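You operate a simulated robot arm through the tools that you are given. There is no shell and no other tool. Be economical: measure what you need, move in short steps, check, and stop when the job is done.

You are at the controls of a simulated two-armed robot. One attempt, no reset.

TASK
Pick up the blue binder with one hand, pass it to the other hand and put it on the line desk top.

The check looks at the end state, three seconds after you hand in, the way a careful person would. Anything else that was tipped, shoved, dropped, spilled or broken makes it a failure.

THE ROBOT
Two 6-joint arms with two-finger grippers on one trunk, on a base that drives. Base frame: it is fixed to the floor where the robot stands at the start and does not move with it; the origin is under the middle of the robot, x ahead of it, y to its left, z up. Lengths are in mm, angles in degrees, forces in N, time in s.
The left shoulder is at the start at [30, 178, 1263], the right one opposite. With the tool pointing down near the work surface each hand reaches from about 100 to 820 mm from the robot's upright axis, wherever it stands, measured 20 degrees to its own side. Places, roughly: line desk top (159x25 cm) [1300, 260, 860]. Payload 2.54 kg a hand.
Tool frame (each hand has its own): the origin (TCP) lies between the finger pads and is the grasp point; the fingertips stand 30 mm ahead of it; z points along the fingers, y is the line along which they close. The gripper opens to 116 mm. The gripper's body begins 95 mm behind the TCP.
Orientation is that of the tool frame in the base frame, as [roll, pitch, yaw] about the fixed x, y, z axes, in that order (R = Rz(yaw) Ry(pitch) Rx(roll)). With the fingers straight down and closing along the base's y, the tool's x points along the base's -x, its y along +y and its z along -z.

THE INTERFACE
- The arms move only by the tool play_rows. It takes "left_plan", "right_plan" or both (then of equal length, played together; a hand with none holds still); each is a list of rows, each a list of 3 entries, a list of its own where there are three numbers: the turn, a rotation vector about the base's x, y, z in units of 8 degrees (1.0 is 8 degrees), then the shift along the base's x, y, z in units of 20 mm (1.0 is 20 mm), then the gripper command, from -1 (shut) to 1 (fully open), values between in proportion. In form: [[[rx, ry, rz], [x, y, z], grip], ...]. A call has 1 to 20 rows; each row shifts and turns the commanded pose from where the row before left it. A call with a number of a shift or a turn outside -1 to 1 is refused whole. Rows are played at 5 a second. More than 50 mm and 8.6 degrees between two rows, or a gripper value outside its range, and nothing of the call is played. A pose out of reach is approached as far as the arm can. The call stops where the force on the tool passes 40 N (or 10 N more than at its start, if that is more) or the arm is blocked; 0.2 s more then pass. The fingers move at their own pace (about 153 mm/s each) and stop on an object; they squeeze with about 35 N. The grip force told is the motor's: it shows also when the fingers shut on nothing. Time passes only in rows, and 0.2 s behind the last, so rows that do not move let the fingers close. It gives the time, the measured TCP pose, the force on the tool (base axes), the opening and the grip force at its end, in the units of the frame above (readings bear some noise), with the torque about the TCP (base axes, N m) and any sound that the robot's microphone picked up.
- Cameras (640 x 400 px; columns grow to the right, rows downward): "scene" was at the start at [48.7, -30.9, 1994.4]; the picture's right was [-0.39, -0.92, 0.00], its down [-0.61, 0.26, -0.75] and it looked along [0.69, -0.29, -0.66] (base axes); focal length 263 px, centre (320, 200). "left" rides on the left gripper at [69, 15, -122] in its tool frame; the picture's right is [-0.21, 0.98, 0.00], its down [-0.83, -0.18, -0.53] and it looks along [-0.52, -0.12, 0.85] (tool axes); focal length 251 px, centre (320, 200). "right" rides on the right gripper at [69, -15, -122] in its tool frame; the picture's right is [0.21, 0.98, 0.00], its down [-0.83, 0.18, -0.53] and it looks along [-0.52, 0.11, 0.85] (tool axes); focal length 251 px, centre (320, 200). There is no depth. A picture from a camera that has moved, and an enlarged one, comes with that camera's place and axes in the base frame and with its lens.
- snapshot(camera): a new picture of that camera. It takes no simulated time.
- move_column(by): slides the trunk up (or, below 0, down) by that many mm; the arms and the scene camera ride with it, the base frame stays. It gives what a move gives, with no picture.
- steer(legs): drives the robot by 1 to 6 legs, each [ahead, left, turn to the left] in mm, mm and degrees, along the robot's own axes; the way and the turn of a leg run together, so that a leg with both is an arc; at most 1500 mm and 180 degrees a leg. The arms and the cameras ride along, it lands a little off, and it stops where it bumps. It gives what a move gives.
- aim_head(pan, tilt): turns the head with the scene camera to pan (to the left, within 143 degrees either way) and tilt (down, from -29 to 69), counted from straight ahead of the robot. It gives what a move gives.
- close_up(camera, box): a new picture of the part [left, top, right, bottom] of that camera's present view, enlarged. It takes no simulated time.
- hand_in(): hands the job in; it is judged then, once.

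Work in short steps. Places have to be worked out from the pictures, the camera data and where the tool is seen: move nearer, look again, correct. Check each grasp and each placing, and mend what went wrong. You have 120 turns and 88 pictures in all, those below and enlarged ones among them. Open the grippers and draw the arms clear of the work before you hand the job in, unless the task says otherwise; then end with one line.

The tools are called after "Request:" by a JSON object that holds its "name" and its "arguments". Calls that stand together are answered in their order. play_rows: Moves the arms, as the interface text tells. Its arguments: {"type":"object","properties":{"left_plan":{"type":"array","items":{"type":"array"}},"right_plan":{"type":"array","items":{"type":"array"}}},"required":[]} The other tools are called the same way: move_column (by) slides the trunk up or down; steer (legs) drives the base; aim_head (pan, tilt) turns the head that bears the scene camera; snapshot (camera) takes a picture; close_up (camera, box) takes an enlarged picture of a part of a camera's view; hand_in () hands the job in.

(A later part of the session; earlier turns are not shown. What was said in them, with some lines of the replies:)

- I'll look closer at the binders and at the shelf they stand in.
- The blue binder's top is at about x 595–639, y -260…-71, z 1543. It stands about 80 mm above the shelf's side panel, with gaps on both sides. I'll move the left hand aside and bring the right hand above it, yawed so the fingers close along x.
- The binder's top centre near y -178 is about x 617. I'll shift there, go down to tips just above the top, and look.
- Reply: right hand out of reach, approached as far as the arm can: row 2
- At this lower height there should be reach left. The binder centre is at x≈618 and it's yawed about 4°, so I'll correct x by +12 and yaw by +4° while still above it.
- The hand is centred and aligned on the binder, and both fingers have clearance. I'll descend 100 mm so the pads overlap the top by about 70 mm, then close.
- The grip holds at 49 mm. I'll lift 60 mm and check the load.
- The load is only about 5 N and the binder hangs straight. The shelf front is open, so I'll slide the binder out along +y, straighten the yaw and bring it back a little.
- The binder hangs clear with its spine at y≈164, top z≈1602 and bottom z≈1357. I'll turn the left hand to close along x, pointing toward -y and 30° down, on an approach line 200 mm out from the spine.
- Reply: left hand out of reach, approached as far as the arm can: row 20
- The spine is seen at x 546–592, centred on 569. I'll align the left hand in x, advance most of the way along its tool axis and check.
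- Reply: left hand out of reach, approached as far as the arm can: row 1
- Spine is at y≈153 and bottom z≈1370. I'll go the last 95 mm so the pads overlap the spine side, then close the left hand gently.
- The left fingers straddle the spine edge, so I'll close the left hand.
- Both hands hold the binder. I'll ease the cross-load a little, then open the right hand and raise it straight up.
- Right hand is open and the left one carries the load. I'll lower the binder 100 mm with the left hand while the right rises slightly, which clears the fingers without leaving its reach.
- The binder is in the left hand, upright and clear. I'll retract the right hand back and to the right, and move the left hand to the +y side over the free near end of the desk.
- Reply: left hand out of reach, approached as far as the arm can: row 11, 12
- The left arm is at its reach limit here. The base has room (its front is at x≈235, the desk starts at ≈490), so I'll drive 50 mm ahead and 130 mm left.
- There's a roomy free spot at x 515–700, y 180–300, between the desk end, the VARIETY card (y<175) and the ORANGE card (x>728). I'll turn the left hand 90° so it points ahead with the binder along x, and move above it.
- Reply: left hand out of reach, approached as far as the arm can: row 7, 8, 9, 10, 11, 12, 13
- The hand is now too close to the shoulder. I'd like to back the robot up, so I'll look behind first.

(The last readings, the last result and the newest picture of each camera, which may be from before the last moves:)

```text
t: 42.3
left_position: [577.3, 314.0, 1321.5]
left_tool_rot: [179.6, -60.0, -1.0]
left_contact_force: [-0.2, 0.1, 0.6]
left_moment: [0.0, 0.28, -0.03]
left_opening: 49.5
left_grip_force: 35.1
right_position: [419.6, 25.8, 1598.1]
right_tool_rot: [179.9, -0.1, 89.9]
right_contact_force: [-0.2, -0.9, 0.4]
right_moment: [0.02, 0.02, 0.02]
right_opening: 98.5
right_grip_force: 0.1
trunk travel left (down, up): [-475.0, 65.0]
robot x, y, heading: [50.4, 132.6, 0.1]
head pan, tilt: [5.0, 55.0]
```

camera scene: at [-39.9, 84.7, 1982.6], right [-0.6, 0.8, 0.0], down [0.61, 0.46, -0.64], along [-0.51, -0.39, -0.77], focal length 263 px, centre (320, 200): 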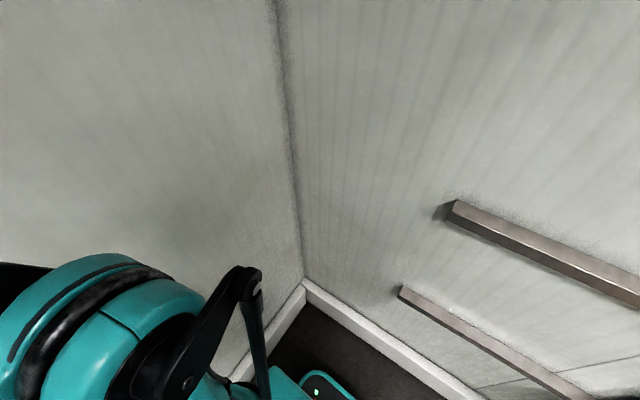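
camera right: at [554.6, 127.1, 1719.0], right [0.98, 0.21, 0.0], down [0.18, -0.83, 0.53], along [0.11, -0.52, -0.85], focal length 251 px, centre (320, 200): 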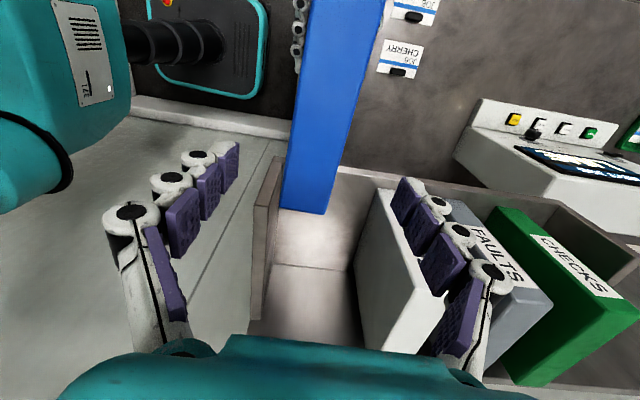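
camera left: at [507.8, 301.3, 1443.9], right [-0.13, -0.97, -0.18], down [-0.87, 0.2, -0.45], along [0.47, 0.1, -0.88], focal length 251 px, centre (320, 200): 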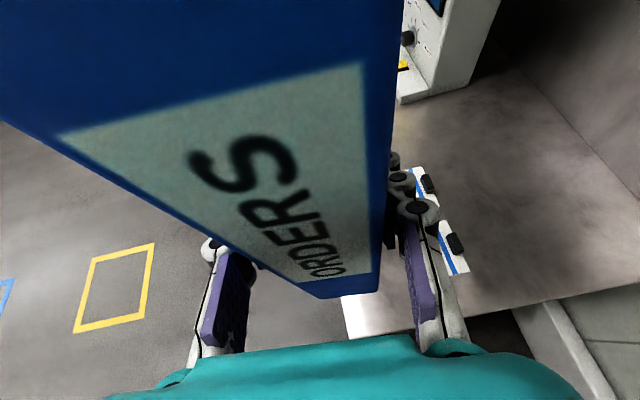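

The rear wall is at about x -620, so there's room. I'll back up 120 mm.

Request:
{"name": "steer", "arguments": {"legs": [[-120, 0, 0]]}}

Request:
{"name": "play_rows", "arguments": {"left_plan": [[[0, 0, 0.12], [0.5, -0.3, -0.2], -1], [[0, 0, 0], [0.7, -0.5, -0.4], -1], [[0, 0, 0], [0.7, -0.5, -0.5], -1], [[0, 0, 0], [0.7, -0.6, -0.5], -1], [[0, 0, 0], [0.7, -0.6, -0.5], -1], [[0, 0, 0], [0.7, -0.6, -0.5], -1], [[0, 0, 0], [0.5, -0.3, -0.3], -1], [[0, 0, 0], [0, 0, 0], -1]]}}

Request:
{"name": "snapshot", "arguments": {"camera": "scene"}}

```text
t: 43.5
left_position: [460.3, 313.4, 1321.3]
left_tool_rot: [179.6, -59.8, -1.2]
left_contact_force: [0.3, -0.1, 0.0]
left_moment: [-0.01, 0.29, -0.01]
left_opening: 49.1
left_grip_force: 34.5
right_position: [303.8, 27.9, 1597.4]
right_tool_rot: [-179.9, 0.0, 89.9]
right_contact_force: [0.0, -0.2, 0.0]
right_moment: [-0.02, 0.01, 0.02]
right_opening: 98.7
right_grip_force: 0.0
trunk travel left (down, up): [-475.0, 65.0]
robot x, y, heading: [-69.7, 127.8, -0.0]
head pan, tilt: [5.0, 55.0]
```

```text
t: 45.3
left_position: [552.4, 321.8, 1275.3]
left_tool_rot: [179.5, -59.9, -0.4]
left_contact_force: [-0.2, -0.1, -0.2]
left_moment: [0.02, 0.27, 0.01]
left_opening: 49.2
left_grip_force: 34.8
left hand out of reach, approached as far as the arm can: row 1, 2, 3, 4, 5, 6, 7
right_position: [300.9, 26.9, 1597.3]
right_tool_rot: [180.0, -0.1, 89.9]
right_contact_force: [-1.0, 0.0, 0.0]
right_moment: [0.02, -0.03, 0.01]
right_opening: 98.6
right_grip_force: 0.1
trunk travel left (down, up): [-475.0, 65.0]
robot x, y, heading: [-64.1, 128.4, 0.1]
head pan, tilt: [5.0, 55.0]
```

```text
53 pictures are left
camera scene: at [-25.1, 137.4, 1976.1], right [0.09, -1.0, 0.0], down [-0.82, -0.07, -0.57], along [0.57, 0.05, -0.82], focal length 263 px, centre (320, 200)
```

scene: 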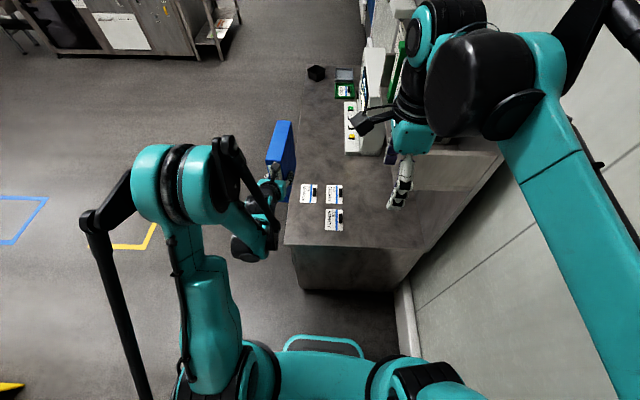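

The wrist limit keeps y near 320, but the base can supply the rest. I'll drive 78 mm to the right.

Request:
{"name": "steer", "arguments": {"legs": [[0, -78, 0]]}}

Request:
{"name": "snapshot", "arguments": {"camera": "scene"}}

Request:
{"name": "snapshot", "arguments": {"camera": "left"}}

```text
t: 46.4
left_position: [553.7, 247.5, 1275.2]
left_tool_rot: [179.3, -59.9, -0.2]
left_contact_force: [0.6, 0.4, 0.7]
left_moment: [-0.01, 0.28, -0.02]
left_opening: 49.3
left_grip_force: 34.9
right_position: [303.2, -47.7, 1597.4]
right_tool_rot: [-180.0, 0.1, 90.1]
right_contact_force: [0.4, 0.0, -0.5]
right_moment: [0.0, 0.02, 0.04]
right_opening: 98.3
right_grip_force: 0.0
trunk travel left (down, up): [-475.0, 65.0]
robot x, y, heading: [-68.7, 52.0, 0.1]
head pan, tilt: [5.0, 55.0]
```

```text
52 pictures are left
camera scene: at [-23.8, 62.4, 1976.0], right [0.09, -1.0, 0.0], down [-0.82, -0.07, -0.57], along [0.57, 0.05, -0.82], focal length 263 px, centre (320, 200)
```

scene: 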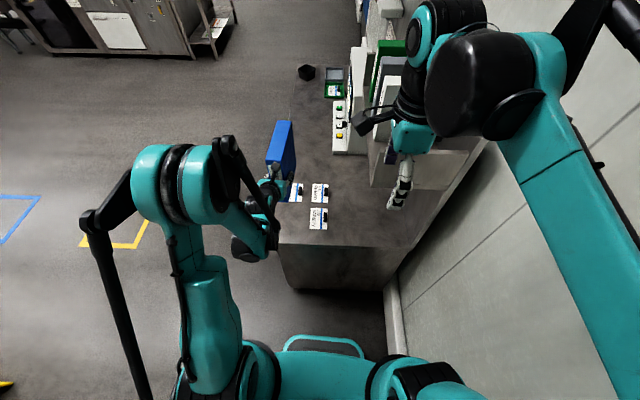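

```text
51 pictures are left
camera left: at [484.1, 234.6, 1396.7], right [-0.12, -0.98, -0.18], down [-0.87, 0.19, -0.45], along [0.47, 0.1, -0.88], focal length 251 px, centre (320, 200)
```

left: 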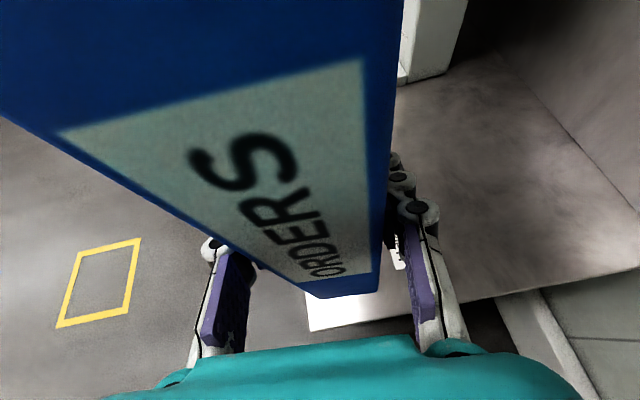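

The binder is aligned over the free spot (x 518–698, y 222–272). I'll lower the trunk 230 mm and check.

Request:
{"name": "move_column", "arguments": {"by": -230}}

Request:
{"name": "snapshot", "arguments": {"camera": "scene"}}

Request:
{"name": "snapshot", "arguments": {"camera": "left"}}

```text
t: 48.8
left_position: [552.5, 245.9, 1045.5]
left_tool_rot: [179.5, -59.9, -0.3]
left_contact_force: [-0.9, 0.1, -0.1]
left_moment: [-0.01, 0.22, -0.01]
left_opening: 49.4
left_grip_force: 35.2
right_position: [302.3, -50.3, 1366.9]
right_tool_rot: [-180.0, 0.0, 90.0]
right_contact_force: [0.2, -0.8, 0.1]
right_moment: [0.02, 0.01, -0.02]
right_opening: 98.7
right_grip_force: 0.0
trunk travel left (down, up): [-245.0, 295.0]
robot x, y, heading: [-68.2, 55.6, 0.2]
head pan, tilt: [5.0, 55.0]
```

```text
50 pictures are left
camera scene: at [-24.2, 60.5, 1746.2], right [0.09, -1.0, 0.0], down [-0.82, -0.07, -0.57], along [0.57, 0.05, -0.82], focal length 263 px, centre (320, 200)
```

scene: 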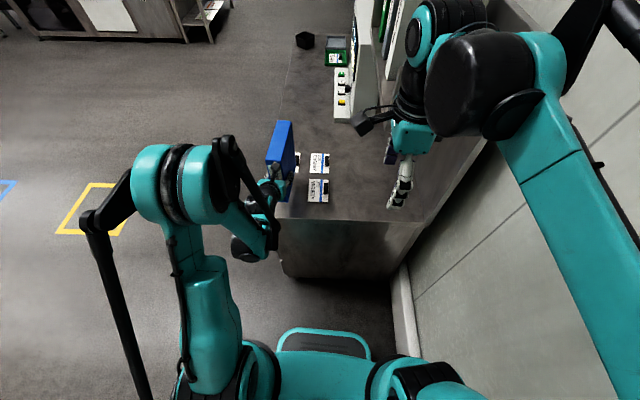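

```text
49 pictures are left
camera left: at [483.7, 233.3, 1167.1], right [-0.12, -0.98, -0.18], down [-0.87, 0.19, -0.45], along [0.47, 0.1, -0.88], focal length 251 px, centre (320, 200)
```

left: 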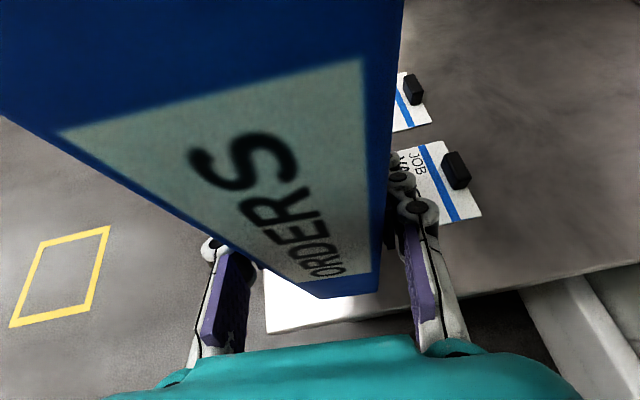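

The desk estimate is z≈850–860, so contact should come at TCP z≈965–970. I'll lower the trunk another 55 mm, then feel downward with the arm.

Request:
{"name": "move_column", "arguments": {"by": -55}}

Request:
{"name": "close_up", "arguments": {"camera": "scene", "box": [200, 80, 400, 260]}}

Request:
{"name": "play_rows", "arguments": {"left_plan": [[[0, 0, 0], [0, 0, -0.15], -1], [[0, 0, 0], [0, 0, -0.15], -1], [[0, 0, 0], [0, 0, 0], -1]]}}

```text
t: 49.8
left_position: [553.0, 245.9, 991.3]
left_tool_rot: [179.5, -59.8, -0.4]
left_contact_force: [0.6, -0.2, -0.2]
left_moment: [0.04, 0.23, 0.02]
left_opening: 49.3
left_grip_force: 34.5
right_position: [302.1, -48.8, 1311.4]
right_tool_rot: [179.9, 0.1, 90.1]
right_contact_force: [-0.7, -0.5, 0.1]
right_moment: [0.01, 0.02, 0.0]
right_opening: 98.6
right_grip_force: 0.0
trunk travel left (down, up): [-190.0, 350.0]
robot x, y, heading: [-67.3, 54.6, 0.1]
head pan, tilt: [5.0, 55.0]
```

```text
2.22 times, centred on (300, 170) of scene
camera zoom: at [-24.4, 60.4, 1691.1], right [0.09, -1.0, 0.0], down [-0.82, -0.07, -0.57], along [0.57, 0.05, -0.82], focal length 585 px, centre (364, 267)
```

zoom: 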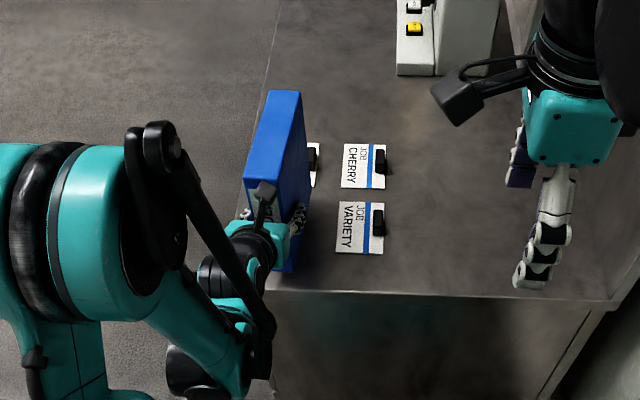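

```text
t: 50.5
left_position: [555.2, 246.6, 987.2]
left_tool_rot: [179.4, -59.7, -0.4]
left_contact_force: [0.0, -0.5, 0.5]
left_moment: [-0.01, 0.26, -0.02]
left_opening: 49.3
left_grip_force: 34.6
left hand out of reach, approached as far as the arm can: row 2
right_position: [303.2, -49.6, 1311.2]
right_tool_rot: [-180.0, -0.1, 90.0]
right_contact_force: [-0.1, -0.1, -0.6]
right_moment: [0.01, -0.02, 0.0]
right_opening: 98.3
right_grip_force: 0.1
trunk travel left (down, up): [-190.0, 350.0]
robot x, y, heading: [-70.1, 55.9, -0.1]
head pan, tilt: [5.0, 55.0]
```

The arm is at a wrist limit, so I'll use the trunk in small steps and watch for contact force.

Request:
{"name": "move_column", "arguments": {"by": -12}}

Request:
{"name": "move_column", "arguments": {"by": -4}}

```text
t: 51.1
left_position: [554.5, 246.5, 975.9]
left_tool_rot: [179.2, -59.7, -0.3]
left_contact_force: [-0.3, 0.3, 0.8]
left_moment: [0.02, 0.28, 0.03]
left_opening: 49.6
left_grip_force: 35.0
right_position: [302.6, -49.9, 1299.5]
right_tool_rot: [179.9, 0.0, 90.0]
right_contact_force: [0.3, -0.6, -0.6]
right_moment: [-0.01, -0.03, 0.0]
right_opening: 98.6
right_grip_force: 0.1
trunk travel left (down, up): [-178.0, 362.0]
robot x, y, heading: [-70.5, 54.0, 0.0]
head pan, tilt: [5.0, 55.0]
```

```text
t: 51.7
left_position: [554.9, 245.8, 971.5]
left_tool_rot: [179.4, -59.7, -0.4]
left_contact_force: [-0.3, 0.0, -0.1]
left_moment: [-0.01, 0.31, 0.02]
left_opening: 49.4
left_grip_force: 35.1
right_position: [301.8, -50.2, 1296.2]
right_tool_rot: [180.0, 0.1, 90.0]
right_contact_force: [-0.1, 0.7, 0.0]
right_moment: [0.02, -0.01, 0.03]
right_opening: 98.7
right_grip_force: 0.1
trunk travel left (down, up): [-174.0, 366.0]
robot x, y, heading: [-69.2, 56.3, 0.3]
head pan, tilt: [5.0, 55.0]
```

No contact yet, so I'll continue in 3–4 mm steps.

Request:
{"name": "move_column", "arguments": {"by": -4}}

Request:
{"name": "move_column", "arguments": {"by": -3}}

Request:
{"name": "snapshot", "arguments": {"camera": "left"}}

```text
t: 52.2
left_position: [555.4, 245.9, 967.8]
left_tool_rot: [179.3, -59.8, -0.3]
left_contact_force: [0.8, -0.2, -0.6]
left_moment: [0.01, 0.27, 0.02]
left_opening: 49.1
left_grip_force: 34.3
right_position: [302.6, -51.1, 1292.6]
right_tool_rot: [-180.0, 0.0, 90.1]
right_contact_force: [-0.4, 0.5, 0.4]
right_moment: [0.01, -0.03, -0.01]
right_opening: 98.4
right_grip_force: 0.1
trunk travel left (down, up): [-170.0, 370.0]
robot x, y, heading: [-69.5, 57.1, 0.2]
head pan, tilt: [5.0, 55.0]
```

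```text
t: 52.7
left_position: [555.2, 246.1, 964.2]
left_tool_rot: [179.4, -59.7, -0.3]
left_contact_force: [0.2, 0.0, 0.5]
left_moment: [0.0, 0.3, -0.01]
left_opening: 49.3
left_grip_force: 35.0
right_position: [303.7, -50.0, 1290.0]
right_tool_rot: [-180.0, 0.0, 90.0]
right_contact_force: [0.4, -0.2, 0.2]
right_moment: [-0.02, -0.01, 0.02]
right_opening: 98.7
right_grip_force: 0.0
trunk travel left (down, up): [-167.0, 373.0]
robot x, y, heading: [-66.5, 51.8, -0.0]
head pan, tilt: [5.0, 55.0]
```

```text
47 pictures are left
camera left: at [486.2, 233.2, 1085.8], right [-0.12, -0.98, -0.18], down [-0.87, 0.19, -0.45], along [0.47, 0.1, -0.88], focal length 251 px, centre (320, 200)
```

left: 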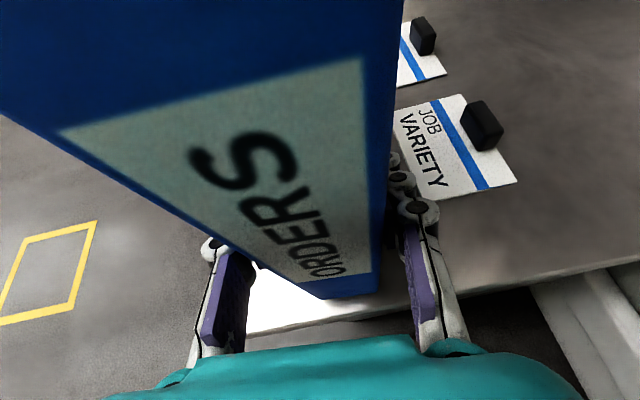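

Still no contact. The bottom looks a few millimetres above the desk, so I'll keep going.

Request:
{"name": "move_column", "arguments": {"by": -4}}

Request:
{"name": "move_column", "arguments": {"by": -3}}

Request:
{"name": "move_column", "arguments": {"by": -3}}

```text
t: 53.3
left_position: [555.1, 247.5, 960.0]
left_tool_rot: [179.4, -59.7, -0.4]
left_contact_force: [0.3, -0.5, -0.4]
left_moment: [0.01, 0.27, 0.02]
left_opening: 49.1
left_grip_force: 34.9
right_position: [302.7, -49.3, 1285.5]
right_tool_rot: [-180.0, 0.0, 90.0]
right_contact_force: [-1.1, 0.8, -0.8]
right_moment: [0.01, -0.03, -0.02]
right_opening: 98.4
right_grip_force: 0.1
trunk travel left (down, up): [-163.0, 377.0]
robot x, y, heading: [-67.2, 51.8, 0.2]
head pan, tilt: [5.0, 55.0]
```

```text
t: 53.8
left_position: [554.0, 246.8, 959.0]
left_tool_rot: [179.5, -59.8, -0.3]
left_contact_force: [1.2, 0.1, 0.0]
left_moment: [0.12, -0.53, 0.0]
left_opening: 49.4
left_grip_force: 34.7
right_position: [303.1, -50.0, 1282.3]
right_tool_rot: [-180.0, 0.0, 89.9]
right_contact_force: [0.5, -0.6, -1.2]
right_moment: [0.02, -0.02, -0.02]
right_opening: 98.5
right_grip_force: 0.0
trunk travel left (down, up): [-160.0, 380.0]
robot x, y, heading: [-69.9, 47.3, -0.1]
head pan, tilt: [5.0, 55.0]
```

```text
t: 54.3
left_position: [553.8, 245.8, 955.9]
left_tool_rot: [179.4, -60.0, -0.5]
left_contact_force: [-0.5, -0.5, 13.7]
left_moment: [0.4, -0.79, -0.08]
left_opening: 49.2
left_grip_force: 34.8
right_position: [300.6, -51.2, 1280.0]
right_tool_rot: [179.8, 0.0, 89.9]
right_contact_force: [-0.4, -0.2, 0.3]
right_moment: [0.01, -0.01, 0.01]
right_opening: 98.5
right_grip_force: 0.0
trunk travel left (down, up): [-157.0, 383.0]
robot x, y, heading: [-65.3, 50.8, 0.0]
head pan, tilt: [5.0, 55.0]
```

There is firm contact (13.7 N) and the binder sits on the desk. I'll open the left hand gradually and look.

Request:
{"name": "play_rows", "arguments": {"left_plan": [[[0, 0, 0], [0, 0, 0], -0.2], [[0, 0, 0], [0, 0, 0], -0.05], [[0, 0, 0], [0, 0, 0], 0.1], [[0, 0, 0], [0, 0, 0], 0.3], [[0, 0, 0], [0, 0, 0], 0.6], [[0, 0, 0], [0, 0, 0], 0.9], [[0, 0, 0], [0, 0, 0], 0.9], [[0, 0, 0], [0, 0, 0], 0.9]]}}

Request:
{"name": "snapshot", "arguments": {"camera": "left"}}

Request:
{"name": "close_up", "arguments": {"camera": "scene", "box": [200, 80, 400, 260]}}

```text
t: 56.1
left_position: [554.0, 246.6, 954.0]
left_tool_rot: [179.6, -59.8, -0.4]
left_contact_force: [0.5, -0.1, -0.9]
left_moment: [0.0, 0.0, 0.02]
left_opening: 110.3
left_grip_force: 0.1
right_position: [300.6, -49.8, 1278.8]
right_tool_rot: [-179.9, 0.0, 89.9]
right_contact_force: [0.6, 0.6, -0.4]
right_moment: [0.0, 0.01, -0.03]
right_opening: 98.6
right_grip_force: 0.1
trunk travel left (down, up): [-157.0, 383.0]
robot x, y, heading: [-67.5, 52.7, -0.0]
head pan, tilt: [5.0, 55.0]
```

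```text
46 pictures are left
camera left: at [485.9, 233.1, 1076.1], right [-0.12, -0.98, -0.18], down [-0.87, 0.19, -0.45], along [0.47, 0.1, -0.88], focal length 251 px, centre (320, 200)
```

left: 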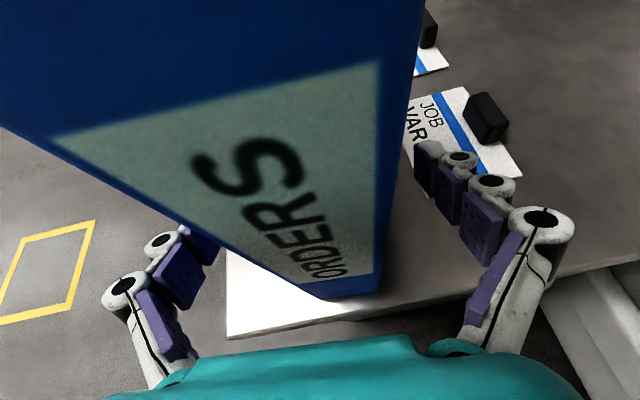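

```text
2.22 times, centred on (300, 170) of scene
camera zoom: at [-24.8, 60.2, 1658.1], right [0.09, -1.0, 0.0], down [-0.82, -0.07, -0.57], along [0.57, 0.05, -0.82], focal length 585 px, centre (364, 267)
```

zoom: 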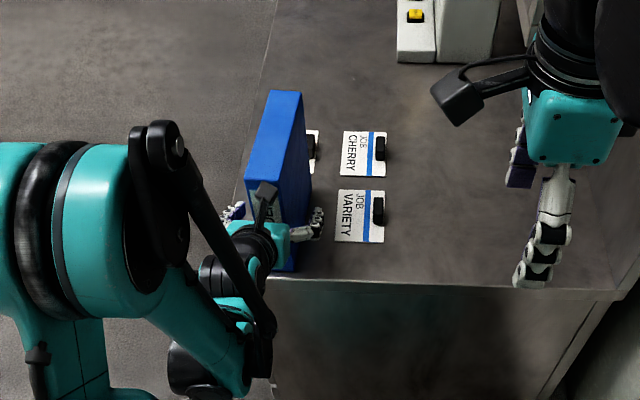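

The binder stands free and steady. I'll back the base straight out so the open fingers slide off the spine.

Request:
{"name": "steer", "arguments": {"legs": [[-130, 0, 0]]}}

Request:
{"name": "snapshot", "arguments": {"camera": "scene"}}

Request:
{"name": "snapshot", "arguments": {"camera": "left"}}

```text
t: 57.4
left_position: [425.6, 245.7, 955.7]
left_tool_rot: [179.5, -59.9, -0.2]
left_contact_force: [0.2, 0.8, 0.7]
left_moment: [0.0, -0.05, 0.01]
left_opening: 110.1
left_grip_force: 0.0
right_position: [168.8, -49.9, 1279.2]
right_tool_rot: [179.9, 0.0, 90.0]
right_contact_force: [-1.2, -0.5, -0.1]
right_moment: [0.01, -0.08, -0.01]
right_opening: 98.4
right_grip_force: 0.0
trunk travel left (down, up): [-157.0, 383.0]
robot x, y, heading: [-198.3, 52.7, 0.1]
head pan, tilt: [5.0, 55.0]
```

```text
44 pictures are left
camera scene: at [-156.9, 60.1, 1658.1], right [0.09, -1.0, 0.0], down [-0.82, -0.07, -0.57], along [0.57, 0.05, -0.82], focal length 263 px, centre (320, 200)
```

scene: 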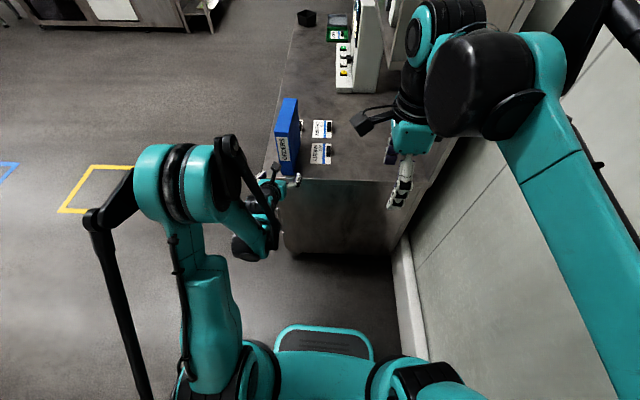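

```text
43 pictures are left
camera left: at [354.6, 232.9, 1076.9], right [-0.12, -0.98, -0.18], down [-0.87, 0.19, -0.45], along [0.47, 0.1, -0.88], focal length 251 px, centre (320, 200)
```

left: 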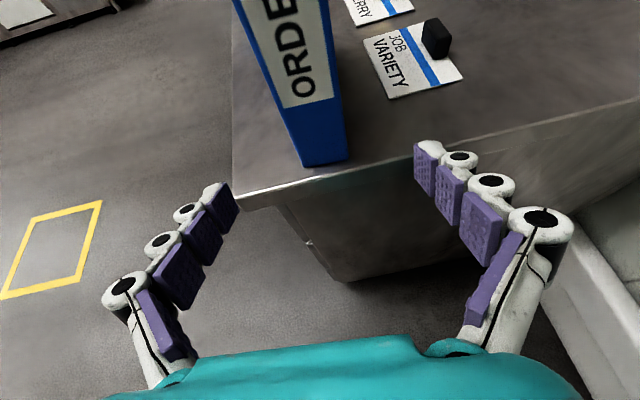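

The binder stands upright on the desk and the cards are untouched. I'll raise the trunk, open both hands fully and take a last look at everything.

Request:
{"name": "move_column", "arguments": {"by": 200}}

Request:
{"name": "play_rows", "arguments": {"left_plan": [[[0, 0, 0], [0, 0, 0], 1], [[0, 0, 0], [0, 0, 0], 1]], "right_plan": [[[0, 0, 0], [0, 0, 0], 1], [[0, 0, 0], [0, 0, 0], 1]]}}

Request:
{"name": "aim_head", "arguments": {"pan": -4, "tilt": 40}}

Request:
{"name": "snapshot", "arguments": {"camera": "scene"}}

Request:
{"name": "close_up", "arguments": {"camera": "scene", "box": [220, 120, 420, 300]}}

```text
t: 59.5
left_position: [424.4, 246.8, 1154.3]
left_tool_rot: [179.5, -59.8, -0.4]
left_contact_force: [0.5, -0.6, -0.7]
left_moment: [0.0, 0.01, 0.0]
left_opening: 110.0
left_grip_force: 0.1
right_position: [171.1, -50.3, 1478.5]
right_tool_rot: [180.0, -0.1, 90.1]
right_contact_force: [0.9, 0.0, 0.3]
right_moment: [-0.01, -0.01, 0.01]
right_opening: 98.3
right_grip_force: 0.0
trunk travel left (down, up): [-357.0, 183.0]
robot x, y, heading: [-196.2, 53.6, -0.1]
head pan, tilt: [5.0, 55.0]
```

```text
t: 60.1
left_position: [424.8, 245.5, 1154.7]
left_tool_rot: [179.5, -59.8, -0.3]
left_contact_force: [-0.1, 0.4, 0.0]
left_moment: [-0.01, 0.03, 0.02]
left_opening: 116.3
left_grip_force: 0.0
right_position: [171.7, -50.5, 1478.7]
right_tool_rot: [-180.0, 0.0, 89.9]
right_contact_force: [-0.5, -0.6, -0.3]
right_moment: [0.01, 0.03, 0.02]
right_opening: 116.0
right_grip_force: 0.2
trunk travel left (down, up): [-357.0, 183.0]
robot x, y, heading: [-197.8, 49.0, 0.0]
head pan, tilt: [5.0, 55.0]
```

```text
t: 60.9
left_position: [425.0, 245.8, 1154.3]
left_tool_rot: [179.5, -59.7, -0.3]
left_contact_force: [-0.5, -0.2, 0.3]
left_moment: [0.02, 0.0, -0.04]
left_opening: 116.1
left_grip_force: 0.1
right_position: [172.4, -50.2, 1478.6]
right_tool_rot: [180.0, -0.1, 90.0]
right_contact_force: [-0.4, 0.0, -0.3]
right_moment: [0.01, -0.03, -0.04]
right_opening: 116.0
right_grip_force: 0.0
trunk travel left (down, up): [-357.0, 183.0]
robot x, y, heading: [-197.8, 52.5, 0.1]
head pan, tilt: [-4.0, 40.0]
```

```text
42 pictures are left
camera scene: at [-141.8, 47.9, 1878.7], right [-0.07, -1.0, 0.0], down [-0.64, 0.04, -0.77], along [0.76, -0.05, -0.64], focal length 263 px, centre (320, 200)
```

scene: 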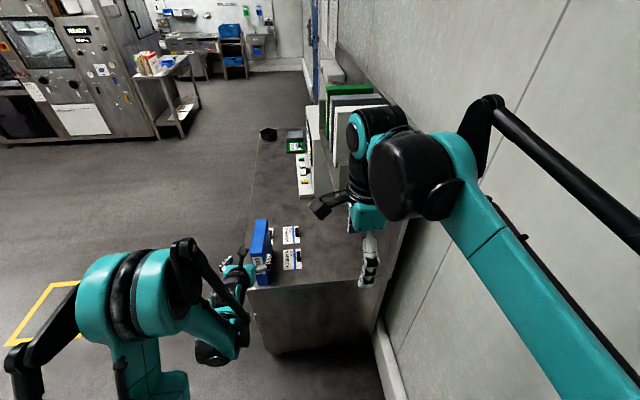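

```text
2.22 times, centred on (320, 210) of scene
camera zoom: at [-141.8, 47.9, 1878.7], right [-0.07, -1.0, 0.0], down [-0.64, 0.04, -0.77], along [0.76, -0.05, -0.64], focal length 585 px, centre (320, 178)
```

zoom: 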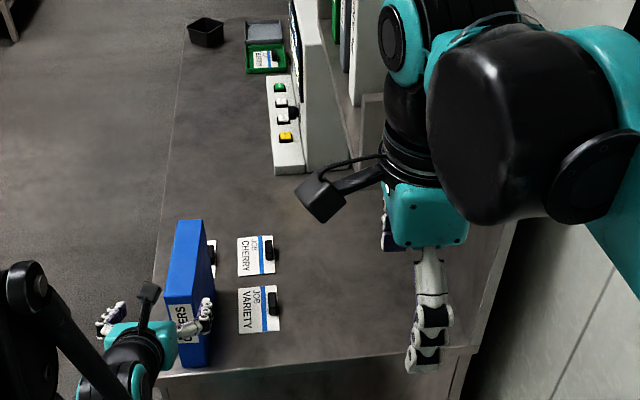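

The binder stands on the line desk top, the other binders and cards are undisturbed, and both hands are open and clear. I'll hand in.

Request:
{"name": "hand_in", "arguments": {}}

```text
The job is handed in.
```

The blue binder was picked up with the right hand, passed to the left, and now stands upright on the line desk top; I saw nothing else disturbed in the last pictures.
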